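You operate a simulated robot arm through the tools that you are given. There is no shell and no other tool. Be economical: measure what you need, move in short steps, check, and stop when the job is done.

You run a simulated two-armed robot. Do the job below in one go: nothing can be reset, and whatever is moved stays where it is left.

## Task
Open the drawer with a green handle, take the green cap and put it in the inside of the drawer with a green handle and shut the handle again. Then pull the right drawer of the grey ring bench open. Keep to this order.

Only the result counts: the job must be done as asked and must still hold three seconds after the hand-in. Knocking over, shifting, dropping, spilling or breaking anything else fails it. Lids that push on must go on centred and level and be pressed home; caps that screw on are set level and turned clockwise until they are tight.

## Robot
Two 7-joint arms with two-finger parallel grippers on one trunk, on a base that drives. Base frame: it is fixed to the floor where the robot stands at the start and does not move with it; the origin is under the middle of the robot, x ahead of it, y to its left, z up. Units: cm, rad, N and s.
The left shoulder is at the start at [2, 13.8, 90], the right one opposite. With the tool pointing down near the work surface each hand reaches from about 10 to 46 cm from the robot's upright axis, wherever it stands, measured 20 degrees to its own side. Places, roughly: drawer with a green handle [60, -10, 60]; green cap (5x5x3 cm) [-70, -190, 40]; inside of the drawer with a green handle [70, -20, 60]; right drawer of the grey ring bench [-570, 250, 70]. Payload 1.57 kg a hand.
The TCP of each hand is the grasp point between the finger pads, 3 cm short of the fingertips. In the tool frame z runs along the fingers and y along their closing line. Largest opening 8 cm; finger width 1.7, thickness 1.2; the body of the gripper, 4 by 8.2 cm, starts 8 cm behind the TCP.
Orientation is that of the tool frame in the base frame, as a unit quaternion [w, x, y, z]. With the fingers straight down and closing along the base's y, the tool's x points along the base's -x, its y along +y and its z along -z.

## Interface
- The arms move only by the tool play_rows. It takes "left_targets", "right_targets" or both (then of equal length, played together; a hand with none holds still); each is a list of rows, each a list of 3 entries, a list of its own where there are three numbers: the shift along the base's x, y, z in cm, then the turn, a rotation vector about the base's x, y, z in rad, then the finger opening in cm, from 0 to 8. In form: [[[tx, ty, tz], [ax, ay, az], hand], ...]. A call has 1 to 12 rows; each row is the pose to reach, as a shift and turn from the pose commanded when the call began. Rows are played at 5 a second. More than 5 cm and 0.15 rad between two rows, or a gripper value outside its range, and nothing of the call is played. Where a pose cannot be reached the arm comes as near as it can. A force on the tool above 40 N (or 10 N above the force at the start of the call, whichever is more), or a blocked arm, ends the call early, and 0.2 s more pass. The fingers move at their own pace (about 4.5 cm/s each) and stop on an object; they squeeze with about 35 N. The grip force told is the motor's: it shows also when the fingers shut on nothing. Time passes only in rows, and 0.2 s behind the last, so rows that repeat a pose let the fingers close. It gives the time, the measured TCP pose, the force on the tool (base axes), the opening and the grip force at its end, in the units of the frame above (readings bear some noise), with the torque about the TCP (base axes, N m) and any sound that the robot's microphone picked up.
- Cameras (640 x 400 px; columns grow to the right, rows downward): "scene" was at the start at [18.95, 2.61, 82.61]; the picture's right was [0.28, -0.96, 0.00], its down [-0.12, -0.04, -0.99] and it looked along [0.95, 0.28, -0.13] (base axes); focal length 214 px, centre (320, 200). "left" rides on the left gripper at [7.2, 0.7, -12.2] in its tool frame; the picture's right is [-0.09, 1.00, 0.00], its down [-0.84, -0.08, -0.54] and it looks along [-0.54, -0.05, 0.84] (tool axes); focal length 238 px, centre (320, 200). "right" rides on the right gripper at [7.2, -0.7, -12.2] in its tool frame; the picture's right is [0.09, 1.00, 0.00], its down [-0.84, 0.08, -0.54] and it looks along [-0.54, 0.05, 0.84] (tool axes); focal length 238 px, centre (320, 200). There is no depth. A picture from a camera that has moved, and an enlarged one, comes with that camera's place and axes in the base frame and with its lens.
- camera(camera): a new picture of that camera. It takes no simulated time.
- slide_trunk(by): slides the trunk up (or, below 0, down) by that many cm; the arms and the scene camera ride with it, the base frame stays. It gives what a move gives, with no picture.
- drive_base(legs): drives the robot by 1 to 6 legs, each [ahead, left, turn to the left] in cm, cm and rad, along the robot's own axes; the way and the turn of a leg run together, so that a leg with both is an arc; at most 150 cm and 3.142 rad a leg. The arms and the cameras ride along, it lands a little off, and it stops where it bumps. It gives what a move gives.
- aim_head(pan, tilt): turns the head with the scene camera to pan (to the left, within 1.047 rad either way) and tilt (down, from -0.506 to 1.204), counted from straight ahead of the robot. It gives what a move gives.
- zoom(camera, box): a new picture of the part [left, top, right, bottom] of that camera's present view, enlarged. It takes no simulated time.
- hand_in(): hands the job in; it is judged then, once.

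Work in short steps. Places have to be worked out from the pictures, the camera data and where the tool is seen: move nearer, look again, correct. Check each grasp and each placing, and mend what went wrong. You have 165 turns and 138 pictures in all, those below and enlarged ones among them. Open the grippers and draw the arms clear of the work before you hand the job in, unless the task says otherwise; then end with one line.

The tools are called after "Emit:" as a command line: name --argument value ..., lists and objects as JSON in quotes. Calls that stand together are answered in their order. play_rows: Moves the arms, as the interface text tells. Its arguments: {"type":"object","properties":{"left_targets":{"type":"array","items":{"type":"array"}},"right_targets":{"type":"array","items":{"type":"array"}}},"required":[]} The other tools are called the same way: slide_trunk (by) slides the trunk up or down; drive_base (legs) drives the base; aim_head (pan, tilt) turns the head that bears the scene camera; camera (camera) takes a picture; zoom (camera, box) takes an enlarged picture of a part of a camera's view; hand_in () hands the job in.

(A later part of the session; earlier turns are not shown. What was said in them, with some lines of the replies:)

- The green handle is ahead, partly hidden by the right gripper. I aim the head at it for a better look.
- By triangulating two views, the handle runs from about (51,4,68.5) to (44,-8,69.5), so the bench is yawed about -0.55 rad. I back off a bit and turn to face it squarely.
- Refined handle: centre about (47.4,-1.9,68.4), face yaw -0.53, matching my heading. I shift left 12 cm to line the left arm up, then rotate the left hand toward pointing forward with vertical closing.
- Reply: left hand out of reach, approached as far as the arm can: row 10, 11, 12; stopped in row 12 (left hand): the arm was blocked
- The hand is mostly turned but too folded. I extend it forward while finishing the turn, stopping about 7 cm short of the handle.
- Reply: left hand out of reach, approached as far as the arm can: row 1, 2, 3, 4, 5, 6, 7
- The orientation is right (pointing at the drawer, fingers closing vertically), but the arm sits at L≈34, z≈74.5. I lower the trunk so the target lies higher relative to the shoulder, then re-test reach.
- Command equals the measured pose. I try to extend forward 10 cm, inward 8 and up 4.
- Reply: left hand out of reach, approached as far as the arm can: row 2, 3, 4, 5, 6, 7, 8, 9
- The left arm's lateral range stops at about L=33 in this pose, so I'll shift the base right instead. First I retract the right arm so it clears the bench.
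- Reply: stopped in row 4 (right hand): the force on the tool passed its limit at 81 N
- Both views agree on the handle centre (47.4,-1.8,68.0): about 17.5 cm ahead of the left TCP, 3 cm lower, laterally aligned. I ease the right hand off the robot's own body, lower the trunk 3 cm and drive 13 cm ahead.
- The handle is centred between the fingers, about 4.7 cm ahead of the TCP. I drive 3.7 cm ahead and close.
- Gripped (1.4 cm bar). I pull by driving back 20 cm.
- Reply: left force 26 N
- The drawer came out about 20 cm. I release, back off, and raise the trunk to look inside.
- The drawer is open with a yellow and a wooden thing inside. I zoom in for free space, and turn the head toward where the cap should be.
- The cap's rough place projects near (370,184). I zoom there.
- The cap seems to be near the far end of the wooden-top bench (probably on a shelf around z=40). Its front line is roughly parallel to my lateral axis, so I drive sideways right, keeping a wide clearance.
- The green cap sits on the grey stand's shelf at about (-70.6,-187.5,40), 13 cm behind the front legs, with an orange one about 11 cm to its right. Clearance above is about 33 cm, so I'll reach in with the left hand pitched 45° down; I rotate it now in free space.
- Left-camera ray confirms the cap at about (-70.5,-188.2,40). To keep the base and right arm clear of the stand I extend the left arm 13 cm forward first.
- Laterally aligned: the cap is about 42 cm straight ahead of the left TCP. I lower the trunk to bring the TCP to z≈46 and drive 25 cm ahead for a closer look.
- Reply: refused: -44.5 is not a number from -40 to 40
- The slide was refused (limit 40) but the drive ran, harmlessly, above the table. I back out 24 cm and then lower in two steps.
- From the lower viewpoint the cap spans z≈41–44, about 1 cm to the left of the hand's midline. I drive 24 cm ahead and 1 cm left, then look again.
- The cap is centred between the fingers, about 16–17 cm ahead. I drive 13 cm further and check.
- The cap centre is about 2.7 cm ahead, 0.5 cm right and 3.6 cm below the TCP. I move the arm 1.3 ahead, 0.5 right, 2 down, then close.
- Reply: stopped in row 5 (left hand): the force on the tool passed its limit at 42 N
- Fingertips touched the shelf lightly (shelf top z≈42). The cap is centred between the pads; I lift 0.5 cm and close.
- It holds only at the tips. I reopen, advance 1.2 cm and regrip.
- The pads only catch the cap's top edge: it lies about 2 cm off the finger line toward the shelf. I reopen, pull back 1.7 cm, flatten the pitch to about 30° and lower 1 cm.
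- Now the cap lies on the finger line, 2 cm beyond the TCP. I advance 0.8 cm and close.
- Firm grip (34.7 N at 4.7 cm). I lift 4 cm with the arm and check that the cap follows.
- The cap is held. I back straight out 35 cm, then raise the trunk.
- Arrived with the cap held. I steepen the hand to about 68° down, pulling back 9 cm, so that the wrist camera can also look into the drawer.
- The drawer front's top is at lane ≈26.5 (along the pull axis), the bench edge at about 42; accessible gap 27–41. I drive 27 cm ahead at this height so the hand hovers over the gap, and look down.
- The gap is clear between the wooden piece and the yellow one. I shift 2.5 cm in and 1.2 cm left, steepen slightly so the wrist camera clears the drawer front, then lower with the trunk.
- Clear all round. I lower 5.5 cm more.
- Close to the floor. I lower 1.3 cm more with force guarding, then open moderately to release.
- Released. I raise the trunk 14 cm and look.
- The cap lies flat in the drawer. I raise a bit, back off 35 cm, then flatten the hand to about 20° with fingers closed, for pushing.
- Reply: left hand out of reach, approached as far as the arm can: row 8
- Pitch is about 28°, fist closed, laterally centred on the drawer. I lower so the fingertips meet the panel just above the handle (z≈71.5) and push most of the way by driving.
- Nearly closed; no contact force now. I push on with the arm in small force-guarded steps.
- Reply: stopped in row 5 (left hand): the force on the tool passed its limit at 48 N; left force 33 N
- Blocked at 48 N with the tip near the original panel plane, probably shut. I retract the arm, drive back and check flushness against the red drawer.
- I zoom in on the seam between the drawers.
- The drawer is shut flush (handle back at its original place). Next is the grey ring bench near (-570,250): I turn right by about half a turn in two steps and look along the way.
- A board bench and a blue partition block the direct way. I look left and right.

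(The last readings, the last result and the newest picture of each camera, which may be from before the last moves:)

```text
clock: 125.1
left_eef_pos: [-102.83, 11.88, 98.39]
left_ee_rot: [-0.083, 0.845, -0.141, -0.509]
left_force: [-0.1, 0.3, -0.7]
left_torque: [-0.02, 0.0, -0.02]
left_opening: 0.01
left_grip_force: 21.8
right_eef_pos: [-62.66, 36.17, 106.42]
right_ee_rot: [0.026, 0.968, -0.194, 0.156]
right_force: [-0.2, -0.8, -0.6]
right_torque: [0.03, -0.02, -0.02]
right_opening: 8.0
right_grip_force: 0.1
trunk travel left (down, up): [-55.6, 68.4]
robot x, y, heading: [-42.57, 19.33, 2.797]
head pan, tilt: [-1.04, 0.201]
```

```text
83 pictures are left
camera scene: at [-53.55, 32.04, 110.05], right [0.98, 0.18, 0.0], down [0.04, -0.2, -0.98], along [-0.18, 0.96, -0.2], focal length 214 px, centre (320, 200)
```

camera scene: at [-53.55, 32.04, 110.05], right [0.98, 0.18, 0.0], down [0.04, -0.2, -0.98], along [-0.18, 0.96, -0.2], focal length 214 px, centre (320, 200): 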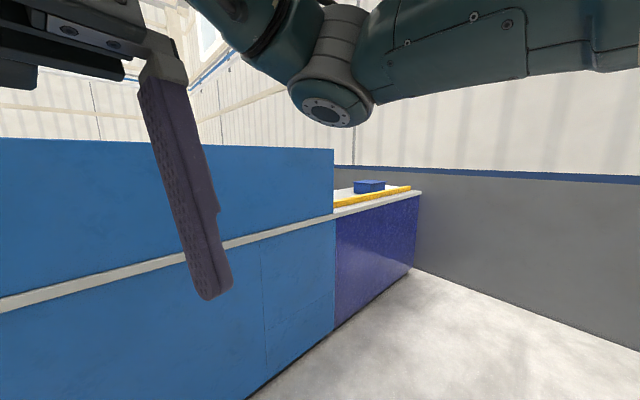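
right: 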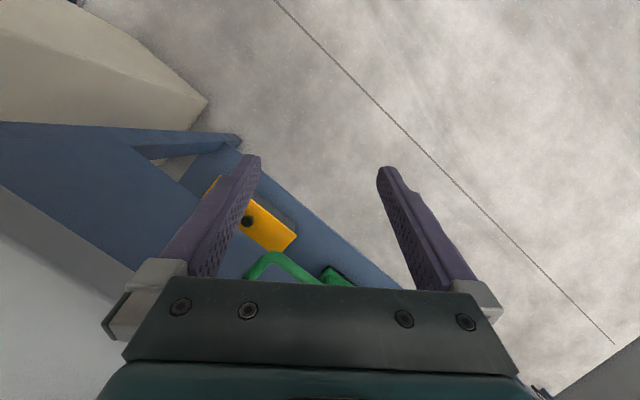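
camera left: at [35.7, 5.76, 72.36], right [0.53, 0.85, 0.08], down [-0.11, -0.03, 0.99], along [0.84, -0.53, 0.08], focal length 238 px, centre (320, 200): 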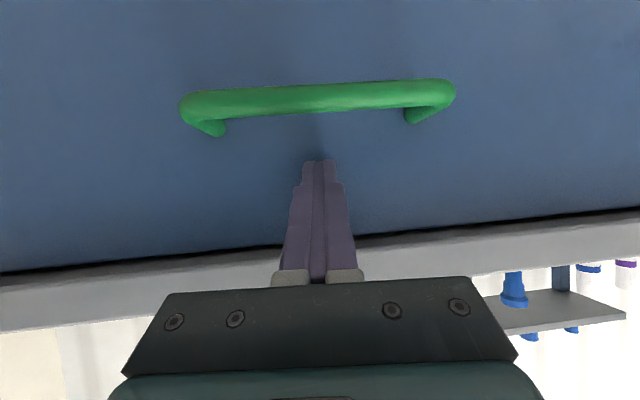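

The aisle to the left (direction about (-0.6,-0.8)) is open. I turn into it, drive 120 cm and look.

Emit:
drive_base --legs '[[0, 0, 1.27], [120, 0, 0]]'

Emit:
aim_head --pan -0.6 --tilt 0.25

Emit:
camera --camera "scene"

```text
clock: 134.3
left_eef_pos: [-125.85, -135.03, 98.14]
left_ee_rot: [0.233, 0.765, 0.384, -0.46]
left_force: [0.0, 0.1, -0.3]
left_torque: [-0.01, -0.02, 0.01]
left_opening: 0.0
left_grip_force: 21.3
right_eef_pos: [-136.8, -89.2, 106.58]
right_ee_rot: [-0.071, 0.896, 0.415, 0.141]
right_force: [-0.4, -0.4, -0.3]
right_torque: [0.02, -0.02, -0.02]
right_opening: 7.99
right_grip_force: 0.1
trunk travel left (down, up): [-55.6, 68.4]
robot x, y, heading: [-114.82, -74.72, -2.227]
head pan, tilt: [-1.04, 0.201]
```

```text
clock: 135.2
left_eef_pos: [-125.85, -134.96, 98.25]
left_ee_rot: [0.233, 0.766, 0.384, -0.46]
left_force: [0.0, -0.1, 0.3]
left_torque: [0.01, 0.0, 0.02]
left_opening: 0.0
left_grip_force: 21.6
right_eef_pos: [-136.77, -89.37, 106.55]
right_ee_rot: [-0.072, 0.896, 0.415, 0.141]
right_force: [0.7, 0.7, -0.6]
right_torque: [0.03, 0.0, 0.03]
right_opening: 7.99
right_grip_force: 0.1
trunk travel left (down, up): [-55.6, 68.4]
robot x, y, heading: [-114.53, -75.17, -2.225]
head pan, tilt: [-0.6, 0.25]
```

```text
82 pictures are left
camera scene: at [-129.73, -86.0, 109.6], right [-0.31, 0.95, 0.0], down [0.23, 0.08, -0.97], along [-0.92, -0.3, -0.25], focal length 214 px, centre (320, 200)
```

scene: 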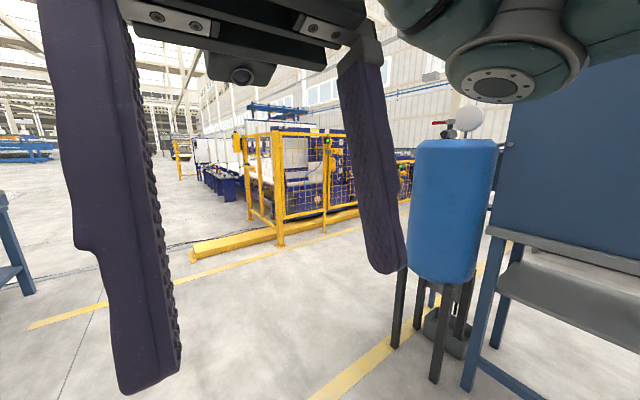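

A fenced machine lies to the left front and a blue tank at about (-222,-57). I pass between them: turn right 0.4, drive 143 cm, then look toward the target.

Emit:
drive_base --legs '[[0, 0, -0.405], [143, 0, 0], [0, 0, -1.02]]'

Emit:
aim_head --pan 0.0 --tilt 0.2

Emit:
camera --camera "scene"

Emit:
aim_head --pan -0.7 --tilt 0.2

Emit:
camera --camera "scene"

```text
clock: 146.0
left_eef_pos: [-300.44, -144.31, 98.29]
left_ee_rot: [-0.119, 0.833, -0.201, -0.502]
left_force: [-0.1, -0.2, 0.6]
left_torque: [0.02, 0.0, -0.01]
left_opening: 0.0
left_grip_force: 21.4
right_eef_pos: [-257.13, -126.0, 106.55]
right_ee_rot: [0.037, 0.952, -0.262, 0.154]
right_force: [-1.4, -0.2, 0.1]
right_torque: [-0.01, -0.04, 0.0]
right_opening: 8.0
right_grip_force: 0.0
trunk travel left (down, up): [-55.6, 68.4]
robot x, y, heading: [-239.89, -145.22, 2.648]
head pan, tilt: [-0.6, 0.25]
```

```text
clock: 147.0
left_eef_pos: [-300.4, -144.39, 98.27]
left_ee_rot: [-0.119, 0.833, -0.201, -0.502]
left_force: [-0.5, 0.5, 0.3]
left_torque: [-0.02, -0.01, -0.01]
left_opening: 0.0
left_grip_force: 21.3
right_eef_pos: [-257.1, -126.02, 106.54]
right_ee_rot: [0.037, 0.952, -0.262, 0.154]
right_force: [0.8, 0.3, 0.2]
right_torque: [-0.02, 0.02, 0.03]
right_opening: 8.0
right_grip_force: 0.2
trunk travel left (down, up): [-55.6, 68.4]
robot x, y, heading: [-239.71, -145.55, 2.652]
head pan, tilt: [0.0, 0.201]
```

```text
81 pictures are left
camera scene: at [-256.6, -136.26, 110.05], right [0.47, 0.88, 0.0], down [0.18, -0.09, -0.98], along [-0.86, 0.46, -0.2], focal length 214 px, centre (320, 200)
```

scene: 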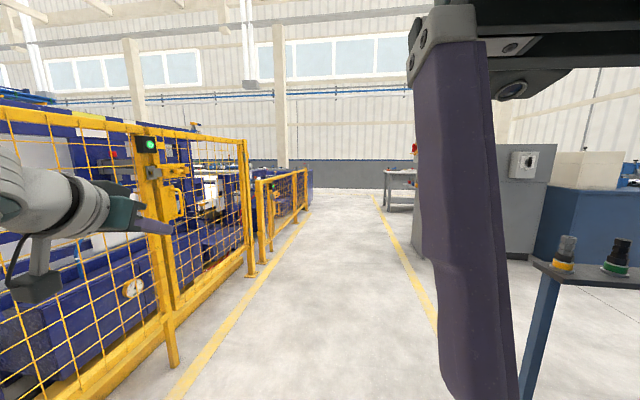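

```text
clock: 148.1
left_eef_pos: [-300.44, -144.35, 98.35]
left_ee_rot: [-0.119, 0.833, -0.201, -0.502]
left_force: [0.6, 0.2, 0.2]
left_torque: [0.03, 0.0, 0.0]
left_opening: 0.03
left_grip_force: 21.0
right_eef_pos: [-257.15, -125.98, 106.48]
right_ee_rot: [0.037, 0.952, -0.262, 0.153]
right_force: [0.2, 0.0, 0.4]
right_torque: [-0.01, 0.0, -0.03]
right_opening: 8.01
right_grip_force: 0.0
trunk travel left (down, up): [-55.6, 68.4]
robot x, y, heading: [-240.18, -145.32, 2.649]
head pan, tilt: [-0.7, 0.201]
```

```text
80 pictures are left
camera scene: at [-251.84, -132.02, 110.05], right [0.93, 0.37, 0.0], down [0.07, -0.19, -0.98], along [-0.36, 0.91, -0.2], focal length 214 px, centre (320, 200)
```

scene: 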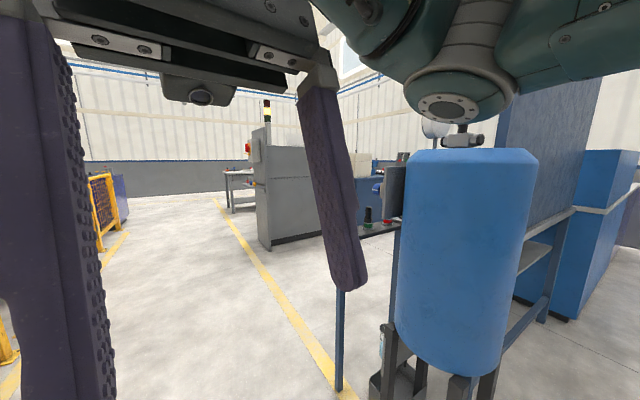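

The aisle ahead is clear; a table beyond the grey cabinet near (-587,201) is likely the ring bench. I lower the right hand out of the view and drive 250 cm along the aisle.

Emit:
play_rows --right_targets '[[[1.3, 2.4, -3], [0, 0, 0], 8], [[2.6, 4.9, -6], [0, 0, 0], 8], [[4, 7.4, -9], [0, 0, 0], 8], [[5.3, 9.8, -12], [0, 0, 0], 8], [[6.6, 12.3, -15], [0, 0, 0], 8]]'

Emit:
drive_base --legs '[[125, 0, 0], [125, 0, 0]]'

Emit:
aim_head --pan -0.8 --tilt 0.25

Emit:
camera --camera "scene"

```text
clock: 149.3
left_eef_pos: [-300.43, -144.25, 98.27]
left_ee_rot: [-0.12, 0.832, -0.202, -0.502]
left_force: [-0.2, 0.4, -0.2]
left_torque: [-0.04, 0.02, -0.02]
left_opening: 0.01
left_grip_force: 21.4
right_eef_pos: [-250.33, -113.81, 91.16]
right_ee_rot: [0.036, 0.952, -0.262, 0.154]
right_force: [0.9, 0.9, 0.0]
right_torque: [-0.02, 0.03, -0.02]
right_opening: 8.02
right_grip_force: 0.1
trunk travel left (down, up): [-55.6, 68.4]
robot x, y, heading: [-239.54, -145.38, 2.648]
head pan, tilt: [-0.7, 0.201]
```

```text
clock: 161.5
left_eef_pos: [-519.8, -26.6, 98.42]
left_ee_rot: [-0.12, 0.833, -0.203, -0.501]
left_force: [0.4, -0.3, 0.0]
left_torque: [-0.01, 0.03, 0.01]
left_opening: 0.03
left_grip_force: 21.4
right_eef_pos: [-469.48, 3.69, 91.31]
right_ee_rot: [0.038, 0.951, -0.264, 0.154]
right_force: [0.4, 0.3, -0.5]
right_torque: [-0.01, -0.01, -0.01]
right_opening: 8.02
right_grip_force: 0.0
trunk travel left (down, up): [-55.6, 68.4]
robot x, y, heading: [-459.21, -27.87, 2.641]
head pan, tilt: [-0.7, 0.201]
```

```text
clock: 162.1
left_eef_pos: [-519.75, -26.7, 98.22]
left_ee_rot: [-0.12, 0.832, -0.203, -0.502]
left_force: [0.2, -0.2, 0.3]
left_torque: [-0.02, -0.01, -0.01]
left_opening: 0.0
left_grip_force: 21.2
right_eef_pos: [-469.55, 3.73, 91.3]
right_ee_rot: [0.037, 0.951, -0.265, 0.154]
right_force: [-0.9, 0.5, 0.5]
right_torque: [0.04, -0.04, 0.03]
right_opening: 7.97
right_grip_force: 0.0
trunk travel left (down, up): [-55.6, 68.4]
robot x, y, heading: [-459.0, -27.76, 2.638]
head pan, tilt: [-0.799, 0.25]
```

```text
79 pictures are left
camera scene: at [-470.22, -14.31, 109.6], right [0.96, 0.27, 0.0], down [0.07, -0.24, -0.97], along [-0.26, 0.93, -0.25], focal length 214 px, centre (320, 200)
```

scene: 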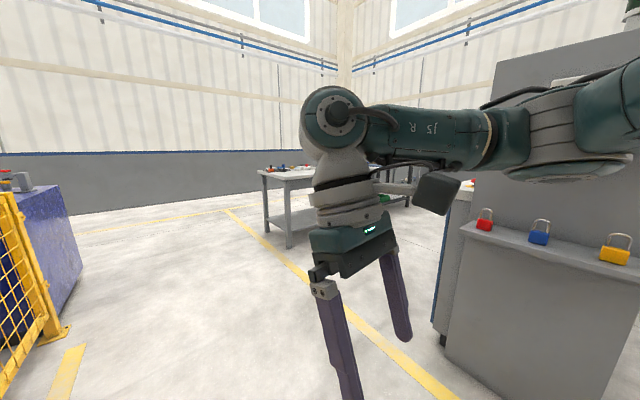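

The bench's near leg is at about (-563,184). I drive 50 cm on, turn right 0.85 to face it and look.

Emit:
drive_base --legs '[[50, 0, 0], [0, 0, -0.85]]'

Emit:
aim_head --pan 0.0 --tilt 0.25

Emit:
camera --camera "scene"

```text
clock: 167.4
left_eef_pos: [-542.02, 43.62, 98.22]
left_ee_rot: [-0.321, 0.669, -0.535, -0.404]
left_force: [0.1, 0.2, -0.3]
left_torque: [0.03, -0.02, 0.01]
left_opening: 0.0
left_grip_force: 21.2
right_eef_pos: [-486.52, 24.93, 91.32]
right_ee_rot: [0.098, 0.752, -0.64, 0.124]
right_force: [0.1, -1.1, -0.8]
right_torque: [0.03, 0.01, 0.0]
right_opening: 7.98
right_grip_force: 0.0
trunk travel left (down, up): [-55.6, 68.4]
robot x, y, heading: [-504.1, -3.58, 1.774]
head pan, tilt: [-0.799, 0.25]
```

```text
clock: 168.5
left_eef_pos: [-542.07, 43.67, 98.37]
left_ee_rot: [-0.32, 0.67, -0.534, -0.404]
left_force: [-0.3, 0.3, -0.7]
left_torque: [0.02, 0.0, 0.02]
left_opening: 0.0
left_grip_force: 20.9
right_eef_pos: [-486.56, 24.93, 91.3]
right_ee_rot: [0.098, 0.751, -0.641, 0.124]
right_force: [-0.7, 0.9, 0.1]
right_torque: [0.01, -0.02, 0.01]
right_opening: 8.01
right_grip_force: 0.1
trunk travel left (down, up): [-55.6, 68.4]
robot x, y, heading: [-504.17, -3.55, 1.776]
head pan, tilt: [0.0, 0.25]
```

```text
78 pictures are left
camera scene: at [-507.73, 15.34, 109.59], right [0.98, 0.2, 0.0], down [0.05, -0.24, -0.97], along [-0.2, 0.95, -0.25], focal length 214 px, centre (320, 200)
```

scene: 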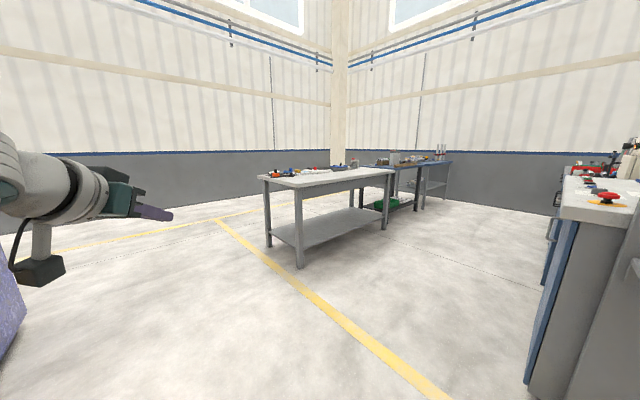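

The ring bench's near corners are about (-563,183) and (-609,216); its drawers must be on the far long side (facing (-0.8,0.6)). I go round its near end, keeping clear of the purple box at (-687,74), then turn to face that side.

Emit:
drive_base --legs '[[118, 83, 0], [104, 60, 0]]'

Emit:
aim_head --pan -1.04 --tilt 0.3

Emit:
camera --camera "scene"

```text
clock: 181.3
left_eef_pos: [-728.8, 230.07, 98.2]
left_ee_rot: [-0.317, 0.674, -0.529, -0.407]
left_force: [0.6, 0.2, 0.7]
left_torque: [-0.05, -0.02, -0.02]
left_opening: 0.03
left_grip_force: 21.5
right_eef_pos: [-672.95, 212.19, 91.36]
right_ee_rot: [0.098, 0.756, -0.635, 0.125]
right_force: [-0.1, 0.4, -0.8]
right_torque: [-0.01, 0.03, 0.04]
right_opening: 8.0
right_grip_force: 0.0
trunk travel left (down, up): [-55.6, 68.4]
robot x, y, heading: [-689.92, 183.7, 1.79]
head pan, tilt: [0.0, 0.25]
```

```text
clock: 182.6
left_eef_pos: [-728.8, 230.15, 98.13]
left_ee_rot: [-0.317, 0.674, -0.529, -0.407]
left_force: [0.6, 0.2, -0.1]
left_torque: [-0.03, -0.03, 0.03]
left_opening: 0.0
left_grip_force: 21.7
right_eef_pos: [-672.97, 212.18, 91.24]
right_ee_rot: [0.097, 0.756, -0.635, 0.124]
right_force: [0.1, 0.1, 0.3]
right_torque: [-0.01, -0.02, -0.02]
right_opening: 8.0
right_grip_force: 0.0
trunk travel left (down, up): [-55.6, 68.4]
robot x, y, heading: [-689.73, 183.68, 1.788]
head pan, tilt: [-1.04, 0.3]
```

```text
77 pictures are left
camera scene: at [-685.23, 199.49, 109.12], right [0.68, -0.73, 0.0], down [-0.22, -0.2, -0.96], along [0.7, 0.65, -0.3], focal length 214 px, centre (320, 200)
```

scene: 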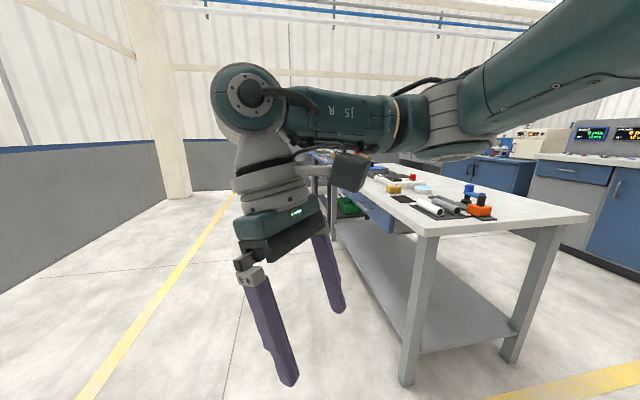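

Drawer fronts are on this side. I drive forward 98, turn right 2.43 to face them and shift left 40 cm.

Emit:
drive_base --legs '[[98, 0, 0], [0, 0, -2.43], [0, 40, 0]]'

Emit:
aim_head --pan 0.1 --tilt 0.35

Emit:
camera --camera "scene"

```text
clock: 195.5
left_eef_pos: [-626.6, 299.58, 98.25]
left_ee_rot: [0.491, 0.264, 0.815, -0.157]
left_force: [1.2, 0.0, -0.6]
left_torque: [0.02, 0.01, 0.01]
left_opening: 0.0
left_grip_force: 21.3
right_eef_pos: [-680.7, 276.96, 91.41]
right_ee_rot: [-0.151, 0.335, 0.929, 0.048]
right_force: [0.0, 0.1, -0.1]
right_torque: [0.02, -0.01, -0.01]
right_opening: 7.99
right_grip_force: 0.0
trunk travel left (down, up): [-55.6, 68.4]
robot x, y, heading: [-686.73, 309.79, -0.643]
head pan, tilt: [-1.04, 0.3]
```

```text
clock: 196.9
left_eef_pos: [-626.71, 299.49, 98.24]
left_ee_rot: [0.491, 0.264, 0.815, -0.157]
left_force: [0.0, 0.5, -0.6]
left_torque: [0.03, 0.01, 0.01]
left_opening: 0.0
left_grip_force: 21.3
right_eef_pos: [-680.75, 276.89, 91.32]
right_ee_rot: [-0.151, 0.334, 0.929, 0.047]
right_force: [0.4, 0.3, 0.1]
right_torque: [0.01, 0.03, 0.0]
right_opening: 7.99
right_grip_force: 0.0
trunk travel left (down, up): [-55.6, 68.4]
robot x, y, heading: [-686.76, 309.99, -0.649]
head pan, tilt: [0.099, 0.351]
```

```text
76 pictures are left
camera scene: at [-670.47, 299.0, 108.65], right [-0.52, -0.85, 0.0], down [-0.29, 0.18, -0.94], along [0.8, -0.49, -0.34], focal length 214 px, centre (320, 200)
```

scene: 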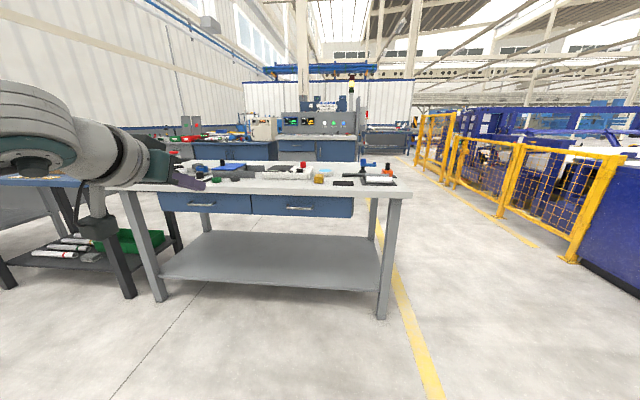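

Two blue drawers; the right one's metal handle is at about (-581,256,68.5). I zoom for its shape.

Emit:
zoom --camera "scene" --box '[150, 150, 400, 240]'

```text
2.56 times, centred on (275, 195) of scene
camera zoom: at [-670.47, 299.0, 108.65], right [-0.52, -0.85, 0.0], down [-0.29, 0.18, -0.94], along [0.8, -0.49, -0.34], focal length 549 px, centre (435, 213)
```

zoom: 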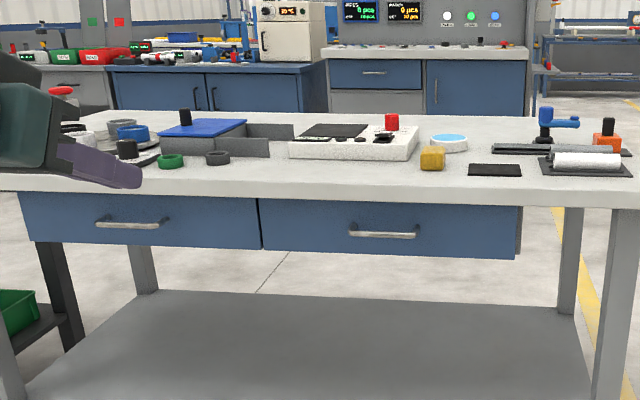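

Bar handle like the green one. I rotate the left hand back to the "forward, vertical closing" pose used before, in the air here, opening the fingers.

Emit:
play_rows --left_targets '[[[-0.7, 1.1, 0.8], [-0.1215, 0.0516, 0.0319], 8], [[-1.5, 2.2, 1.7], [-0.243, 0.1032, 0.0638], 8], [[-2.2, 3.3, 2.5], [-0.3645, 0.1549, 0.0958], 8], [[-3, 4.3, 3.3], [-0.486, 0.2065, 0.1277], 8], [[-3.7, 5.4, 4.2], [-0.6075, 0.2581, 0.1596], 8], [[-4.5, 6.5, 5], [-0.729, 0.3097, 0.1915], 8], [[-5.2, 7.6, 5.8], [-0.8505, 0.3613, 0.2234], 8], [[-6, 8.7, 6.7], [-0.972, 0.4129, 0.2553], 8], [[-6.7, 9.8, 7.5], [-1.0935, 0.4646, 0.2873], 8], [[-7.5, 10.8, 8.3], [-1.215, 0.5162, 0.3192], 8], [[-8.2, 11.9, 9.2], [-1.3365, 0.5678, 0.3511], 8], [[-9, 13, 10], [-1.458, 0.6194, 0.383], 8]]'

Emit:
camera --camera "left"

```text
clock: 199.5
left_eef_pos: [-635.77, 312.55, 108.2]
left_ee_rot: [0.31, -0.322, 0.637, -0.628]
left_force: [-0.7, 0.1, 0.1]
left_torque: [-0.01, 0.0, -0.02]
left_opening: 8.01
left_grip_force: 0.1
right_eef_pos: [-680.72, 277.01, 91.28]
right_ee_rot: [-0.151, 0.334, 0.929, 0.047]
right_force: [-0.5, 0.2, 0.4]
right_torque: [-0.01, 0.0, 0.0]
right_opening: 8.01
right_grip_force: 0.1
trunk travel left (down, up): [-55.6, 68.4]
robot x, y, heading: [-686.98, 310.15, -0.648]
head pan, tilt: [0.099, 0.351]
```

```text
74 pictures are left
camera left: at [-649.84, 314.11, 107.88], right [0.03, 0.08, -1.0], down [0.07, 0.99, 0.08], along [1.0, -0.07, 0.03], focal length 238 px, centre (320, 200)
```

left: 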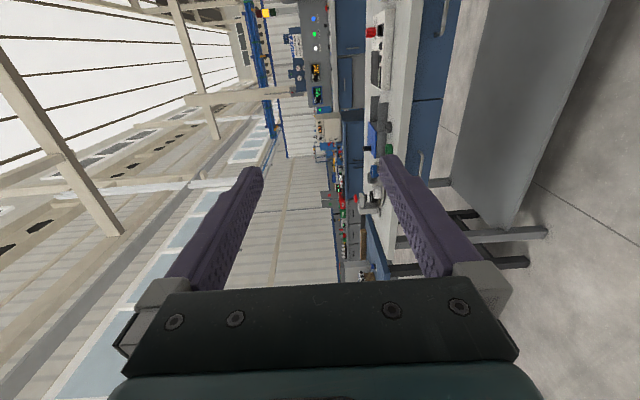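

The wrist-camera ray agrees: handle at about (-580.5,256.5,68.3). I shift right 12 cm, lower the trunk by 39.8, then check before approaching.

Emit:
drive_base --legs '[[0, -12, 0]]'

Emit:
slide_trunk --by -39.8

Emit:
drive_base --legs '[[52, 0, 0]]'

Emit:
camera --camera "left"

Emit:
camera --camera "scene"

```text
clock: 200.7
left_eef_pos: [-643.07, 302.78, 108.03]
left_ee_rot: [0.311, -0.322, 0.638, -0.627]
left_force: [0.3, 0.8, -0.2]
left_torque: [-0.02, -0.01, -0.02]
left_opening: 7.99
left_grip_force: 0.0
right_eef_pos: [-688.07, 267.3, 91.28]
right_ee_rot: [-0.151, 0.334, 0.929, 0.048]
right_force: [-0.1, -0.5, 0.2]
right_torque: [0.07, 0.0, 0.01]
right_opening: 8.02
right_grip_force: 0.0
trunk travel left (down, up): [-55.6, 68.4]
robot x, y, heading: [-693.82, 300.25, -0.643]
head pan, tilt: [0.099, 0.351]
```

```text
clock: 204.6
left_eef_pos: [-642.98, 302.74, 68.27]
left_ee_rot: [0.31, -0.322, 0.638, -0.627]
left_force: [0.6, -0.6, -0.6]
left_torque: [-0.02, 0.0, 0.0]
left_opening: 7.98
left_grip_force: 0.1
right_eef_pos: [-688.1, 267.14, 51.47]
right_ee_rot: [-0.151, 0.334, 0.929, 0.048]
right_force: [0.2, -0.4, 0.1]
right_torque: [0.03, -0.01, -0.03]
right_opening: 8.01
right_grip_force: 0.1
trunk travel left (down, up): [-15.8, 108.2]
robot x, y, heading: [-693.67, 299.95, -0.647]
head pan, tilt: [0.099, 0.351]
```

```text
clock: 207.6
left_eef_pos: [-601.38, 272.14, 68.38]
left_ee_rot: [0.312, -0.324, 0.637, -0.626]
left_force: [-0.2, 0.1, 0.0]
left_torque: [0.02, -0.02, 0.01]
left_opening: 8.0
left_grip_force: 0.1
right_eef_pos: [-646.21, 236.32, 51.43]
right_ee_rot: [-0.151, 0.331, 0.93, 0.047]
right_force: [-0.1, -0.1, 0.1]
right_torque: [0.0, 0.0, 0.0]
right_opening: 8.0
right_grip_force: 0.2
trunk travel left (down, up): [-15.8, 108.2]
robot x, y, heading: [-651.81, 269.07, -0.639]
head pan, tilt: [0.099, 0.351]
```

```text
73 pictures are left
camera left: at [-615.51, 273.56, 68.06], right [0.03, 0.08, -1.0], down [0.06, 0.99, 0.08], along [1.0, -0.07, 0.03], focal length 238 px, centre (320, 200)
```

left: 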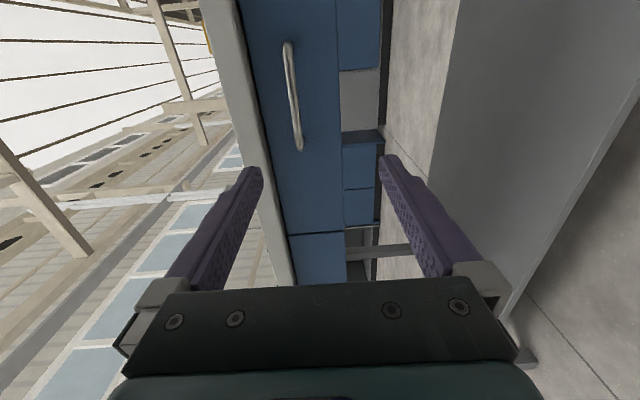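

```text
72 pictures are left
camera scene: at [-636.04, 258.32, 68.84], right [-0.51, -0.86, 0.0], down [-0.3, 0.18, -0.94], along [0.81, -0.48, -0.34], focal length 214 px, centre (320, 200)
```

scene: 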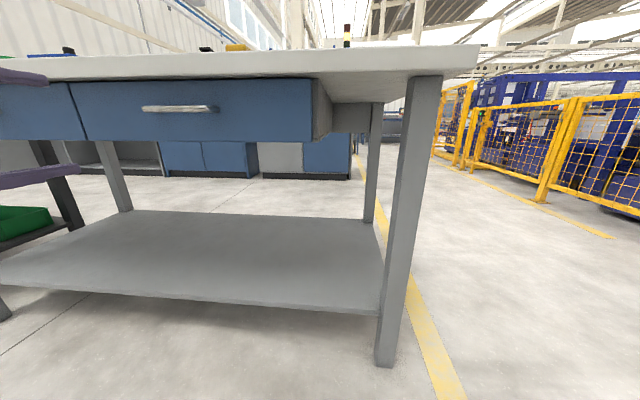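

Triangulation puts the handle centre about 20 cm ahead, 2 cm right and 3 cm above the TCP (z≈71.3). I correct and approach by 11 cm.

Emit:
slide_trunk --by 3

Emit:
drive_base --legs '[[11, -2, 0]]'

Emit:
camera --camera "left"

Emit:
camera --camera "scene"

```text
clock: 208.3
left_eef_pos: [-601.3, 271.94, 71.42]
left_ee_rot: [0.312, -0.324, 0.637, -0.626]
left_force: [0.6, 0.3, -0.1]
left_torque: [0.01, 0.0, 0.0]
left_opening: 8.0
left_grip_force: 0.1
right_eef_pos: [-646.03, 236.28, 54.56]
right_ee_rot: [-0.151, 0.331, 0.93, 0.047]
right_force: [-0.9, -0.6, 0.1]
right_torque: [0.02, 0.01, 0.05]
right_opening: 8.0
right_grip_force: 0.0
trunk travel left (down, up): [-18.8, 105.2]
robot x, y, heading: [-652.15, 268.8, -0.637]
head pan, tilt: [0.099, 0.351]
```

```text
clock: 209.6
left_eef_pos: [-593.89, 264.17, 71.31]
left_ee_rot: [0.312, -0.324, 0.637, -0.626]
left_force: [-0.5, 0.5, 0.1]
left_torque: [0.01, 0.02, -0.01]
left_opening: 8.02
left_grip_force: 0.1
right_eef_pos: [-638.62, 228.23, 54.45]
right_ee_rot: [-0.152, 0.33, 0.93, 0.048]
right_force: [0.5, -0.8, -0.3]
right_torque: [0.0, 0.0, 0.0]
right_opening: 7.99
right_grip_force: 0.1
trunk travel left (down, up): [-18.8, 105.2]
robot x, y, heading: [-644.71, 261.16, -0.637]
head pan, tilt: [0.099, 0.351]
```

```text
71 pictures are left
camera left: at [-608.02, 265.59, 71.04], right [0.03, 0.08, -1.0], down [0.06, 0.99, 0.08], along [1.0, -0.07, 0.03], focal length 238 px, centre (320, 200)
```

left: 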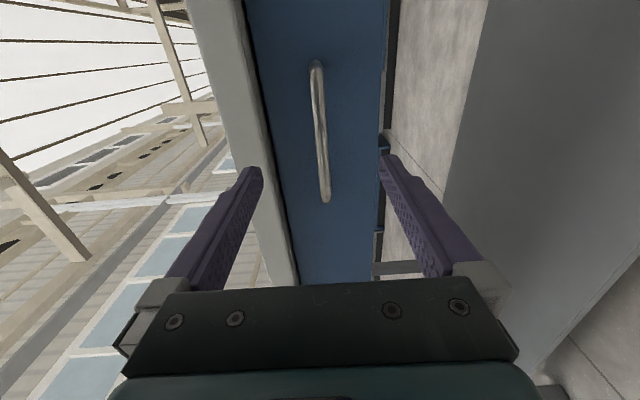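

```text
70 pictures are left
camera scene: at [-628.54, 250.33, 71.84], right [-0.51, -0.86, 0.0], down [-0.3, 0.18, -0.94], along [0.81, -0.48, -0.34], focal length 214 px, centre (320, 200)
```

scene: 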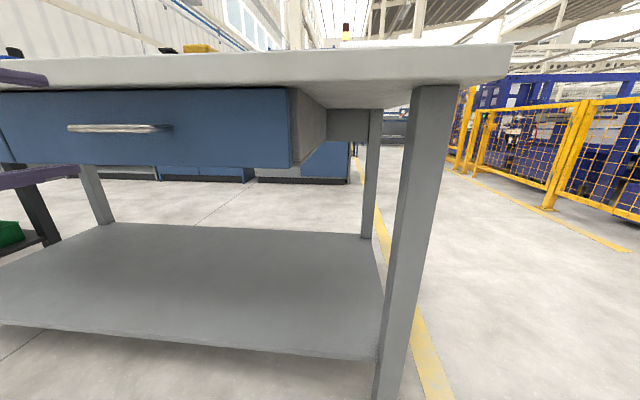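

The handle is centred in height (z≈71.2) and laterally, about 8 cm ahead of the TCP. I drive 4 cm more and check.

Emit:
drive_base --legs '[[4, 0, 0]]'

Emit:
camera --camera "left"

```text
clock: 210.4
left_eef_pos: [-590.74, 261.84, 71.25]
left_ee_rot: [0.313, -0.324, 0.638, -0.625]
left_force: [-0.2, 0.0, 0.0]
left_torque: [0.02, 0.03, 0.02]
left_opening: 8.0
left_grip_force: 0.0
right_eef_pos: [-635.56, 225.91, 54.39]
right_ee_rot: [-0.152, 0.33, 0.93, 0.049]
right_force: [-0.7, 0.1, -0.3]
right_torque: [0.0, -0.01, -0.08]
right_opening: 7.96
right_grip_force: 0.2
trunk travel left (down, up): [-18.8, 105.2]
robot x, y, heading: [-641.59, 258.6, -0.635]
head pan, tilt: [0.099, 0.351]
```

```text
69 pictures are left
camera left: at [-604.92, 263.3, 71.01], right [0.03, 0.08, -1.0], down [0.06, 0.99, 0.08], along [1.0, -0.07, 0.03], focal length 238 px, centre (320, 200)
```

left: 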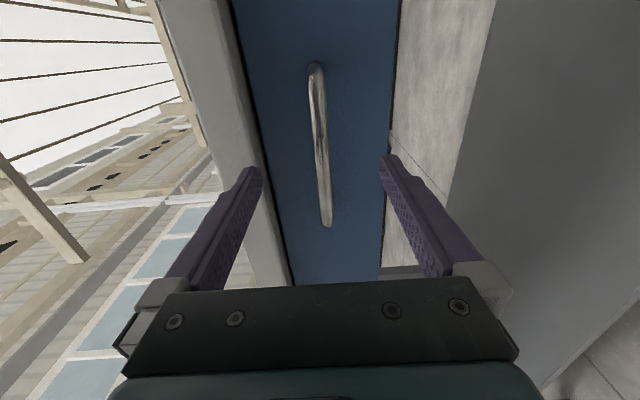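

The bar is now about 3.7 cm ahead of the TCP. I drive 2.8 cm and close on it.

Emit:
drive_base --legs '[[2.8, 0, 0]]'

Emit:
play_rows --left_targets '[[[0, 0, 0], [0, 0, 0], 0], [[0, 0, 0], [0, 0, 0], 0], [[0, 0, 0], [0, 0, 0], 0], [[0, 0, 0], [0, 0, 0], 0], [[0, 0, 0], [0, 0, 0], 0]]'

Emit:
camera --camera "left"

```text
clock: 211.3
left_eef_pos: [-588.56, 260.17, 71.29]
left_ee_rot: [0.313, -0.324, 0.637, -0.625]
left_force: [-0.3, -0.1, 0.6]
left_torque: [0.01, -0.01, -0.01]
left_opening: 8.01
left_grip_force: 0.1
right_eef_pos: [-633.35, 224.29, 54.49]
right_ee_rot: [-0.152, 0.33, 0.93, 0.048]
right_force: [-0.1, 0.9, 0.0]
right_torque: [0.02, -0.02, 0.0]
right_opening: 7.99
right_grip_force: 0.0
trunk travel left (down, up): [-18.8, 105.2]
robot x, y, heading: [-639.25, 256.94, -0.636]
head pan, tilt: [0.099, 0.351]
```

```text
clock: 212.5
left_eef_pos: [-588.46, 260.01, 71.01]
left_ee_rot: [0.311, -0.326, 0.639, -0.623]
left_force: [3.1, 0.6, -16.0]
left_torque: [0.35, 0.01, -0.09]
left_opening: 1.19
left_grip_force: 21.8
right_eef_pos: [-633.17, 224.08, 54.46]
right_ee_rot: [-0.152, 0.33, 0.931, 0.047]
right_force: [0.4, -0.3, 0.7]
right_torque: [-0.03, 0.02, -0.01]
right_opening: 7.99
right_grip_force: 0.1
trunk travel left (down, up): [-18.8, 105.2]
robot x, y, heading: [-639.22, 256.65, -0.636]
head pan, tilt: [0.099, 0.351]
```

```text
68 pictures are left
camera left: at [-602.58, 261.55, 70.85], right [0.03, 0.08, -1.0], down [0.06, 0.99, 0.09], along [1.0, -0.06, 0.02], focal length 238 px, centre (320, 200)
```

left: 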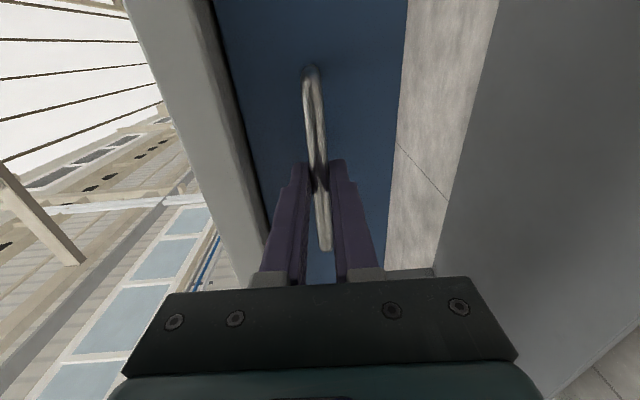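

Gripped (1.2 cm). I ease the small vertical load and pull by driving back 17 cm.

Emit:
play_rows --left_targets '[[[0, 0, -0.3], [0, 0, 0], 0], [[0, 0, -0.3], [0, 0, 0], 0]]'

Emit:
drive_base --legs '[[-17, 0, 0]]'

Emit:
camera --camera "scene"

```text
clock: 213.1
left_eef_pos: [-588.38, 260.07, 71.06]
left_ee_rot: [0.314, -0.325, 0.636, -0.625]
left_force: [2.7, -0.3, -12.2]
left_torque: [0.3, -0.04, 0.77]
left_opening: 1.16
left_grip_force: 29.0
right_eef_pos: [-633.16, 224.12, 54.56]
right_ee_rot: [-0.151, 0.329, 0.931, 0.048]
right_force: [-0.5, 0.5, -0.7]
right_torque: [-0.02, -0.01, 0.01]
right_opening: 8.0
right_grip_force: 0.0
trunk travel left (down, up): [-18.8, 105.2]
robot x, y, heading: [-639.29, 257.03, -0.636]
head pan, tilt: [0.099, 0.351]
```

```text
clock: 214.5
left_eef_pos: [-601.93, 270.18, 70.96]
left_ee_rot: [0.313, -0.325, 0.637, -0.625]
left_force: [3.4, 2.2, -10.1]
left_torque: [0.29, 0.02, 0.05]
left_opening: 1.16
left_grip_force: 29.5
right_eef_pos: [-646.61, 234.18, 54.46]
right_ee_rot: [-0.151, 0.33, 0.931, 0.047]
right_force: [-0.2, -0.9, -1.0]
right_torque: [0.02, 0.0, 0.01]
right_opening: 8.01
right_grip_force: 0.0
trunk travel left (down, up): [-18.8, 105.2]
robot x, y, heading: [-652.65, 267.12, -0.636]
head pan, tilt: [0.099, 0.351]
```

```text
67 pictures are left
camera scene: at [-636.57, 256.29, 71.84], right [-0.51, -0.86, 0.0], down [-0.3, 0.18, -0.94], along [0.81, -0.48, -0.34], focal length 214 px, centre (320, 200)
```

scene: 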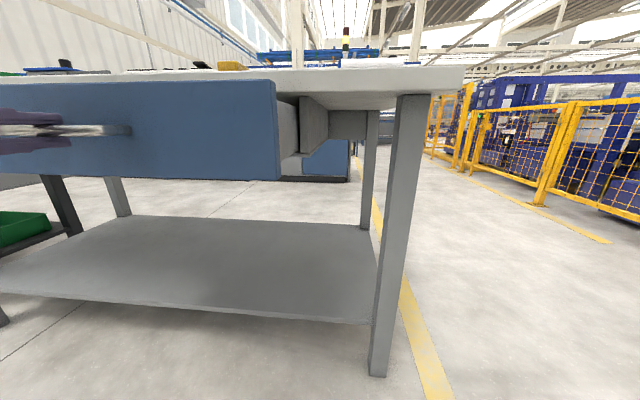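

It's open about 17 cm with the grip holding. I pull 4 cm more, then release and back off.

Emit:
drive_base --legs '[[-4, 0, 0]]'

Emit:
play_rows --left_targets '[[[0, 0, 0], [0, 0, 0], 8], [[0, 0, 0], [0, 0, 0], 8], [[0, 0, 0], [0, 0, 0], 8], [[0, 0, 0], [0, 0, 0], 8], [[0, 0, 0], [0, 0, 0], 8]]'

Emit:
drive_base --legs '[[-30, 0, 0]]'

Emit:
slide_trunk --by 30

Emit:
camera --camera "scene"

```text
clock: 215.4
left_eef_pos: [-604.97, 272.45, 71.15]
left_ee_rot: [0.313, -0.325, 0.637, -0.625]
left_force: [1.0, -0.3, -1.7]
left_torque: [0.23, -0.04, 0.0]
left_opening: 1.18
left_grip_force: 29.1
right_eef_pos: [-649.64, 236.3, 54.58]
right_ee_rot: [-0.15, 0.33, 0.931, 0.047]
right_force: [0.6, 0.0, 0.1]
right_torque: [0.01, -0.01, -0.03]
right_opening: 8.02
right_grip_force: 0.1
trunk travel left (down, up): [-18.8, 105.2]
robot x, y, heading: [-656.23, 269.16, -0.634]
head pan, tilt: [0.099, 0.351]
```

```text
clock: 216.6
left_eef_pos: [-605.19, 272.58, 71.11]
left_ee_rot: [0.313, -0.326, 0.638, -0.624]
left_force: [-0.3, -0.8, 0.3]
left_torque: [0.01, 0.0, -0.01]
left_opening: 7.98
left_grip_force: 0.1
right_eef_pos: [-649.87, 236.53, 54.51]
right_ee_rot: [-0.151, 0.329, 0.931, 0.047]
right_force: [-0.9, 0.4, -0.4]
right_torque: [0.0, 0.01, -0.01]
right_opening: 8.0
right_grip_force: 0.0
trunk travel left (down, up): [-18.8, 105.2]
robot x, y, heading: [-655.89, 269.42, -0.635]
head pan, tilt: [0.099, 0.351]
```

```text
clock: 218.6
left_eef_pos: [-628.62, 289.52, 71.12]
left_ee_rot: [0.31, -0.321, 0.638, -0.627]
left_force: [-0.5, 0.0, -0.5]
left_torque: [-0.02, -0.01, 0.03]
left_opening: 7.98
left_grip_force: 0.1
right_eef_pos: [-673.72, 254.02, 54.39]
right_ee_rot: [-0.151, 0.334, 0.929, 0.048]
right_force: [-0.2, 0.4, 0.1]
right_torque: [0.0, 0.02, 0.01]
right_opening: 8.0
right_grip_force: 0.0
trunk travel left (down, up): [-18.8, 105.2]
robot x, y, heading: [-679.63, 287.25, -0.644]
head pan, tilt: [0.099, 0.351]
```

```text
clock: 221.6
left_eef_pos: [-628.6, 289.62, 101.02]
left_ee_rot: [0.309, -0.322, 0.64, -0.625]
left_force: [-0.2, 0.2, 0.6]
left_torque: [0.0, -0.01, 0.01]
left_opening: 8.02
left_grip_force: 0.1
right_eef_pos: [-673.77, 254.0, 84.48]
right_ee_rot: [-0.152, 0.335, 0.929, 0.049]
right_force: [0.6, -0.7, 0.4]
right_torque: [-0.03, 0.0, -0.02]
right_opening: 7.98
right_grip_force: 0.0
trunk travel left (down, up): [-48.8, 75.2]
robot x, y, heading: [-679.2, 286.68, -0.651]
head pan, tilt: [0.099, 0.351]
```

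```text
66 pictures are left
camera scene: at [-663.47, 276.05, 101.85], right [-0.52, -0.85, 0.0], down [-0.29, 0.18, -0.94], along [0.8, -0.49, -0.34], focal length 214 px, centre (320, 200)
```

scene: 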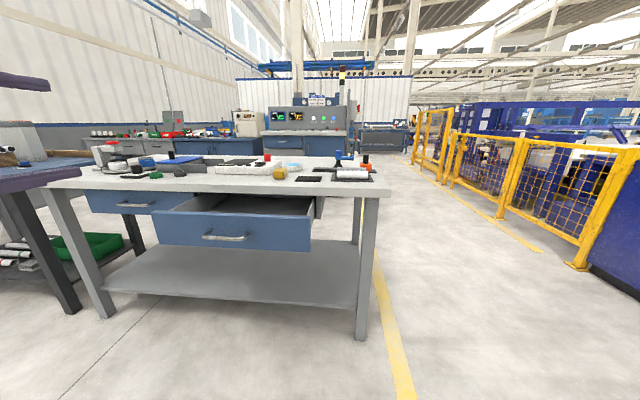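

The right drawer of the ring bench stands open, everything else is undisturbed, both grippers are open and the arms are clear. I hand in.

Emit:
hand_in

```text
The job is handed in.
```

The green cap is in the green-handled drawer, which I pushed shut and which looks flush. The right drawer of the grey ring bench is pulled open about 20 cm. The job is handed in, with both grippers open and the arms clear.
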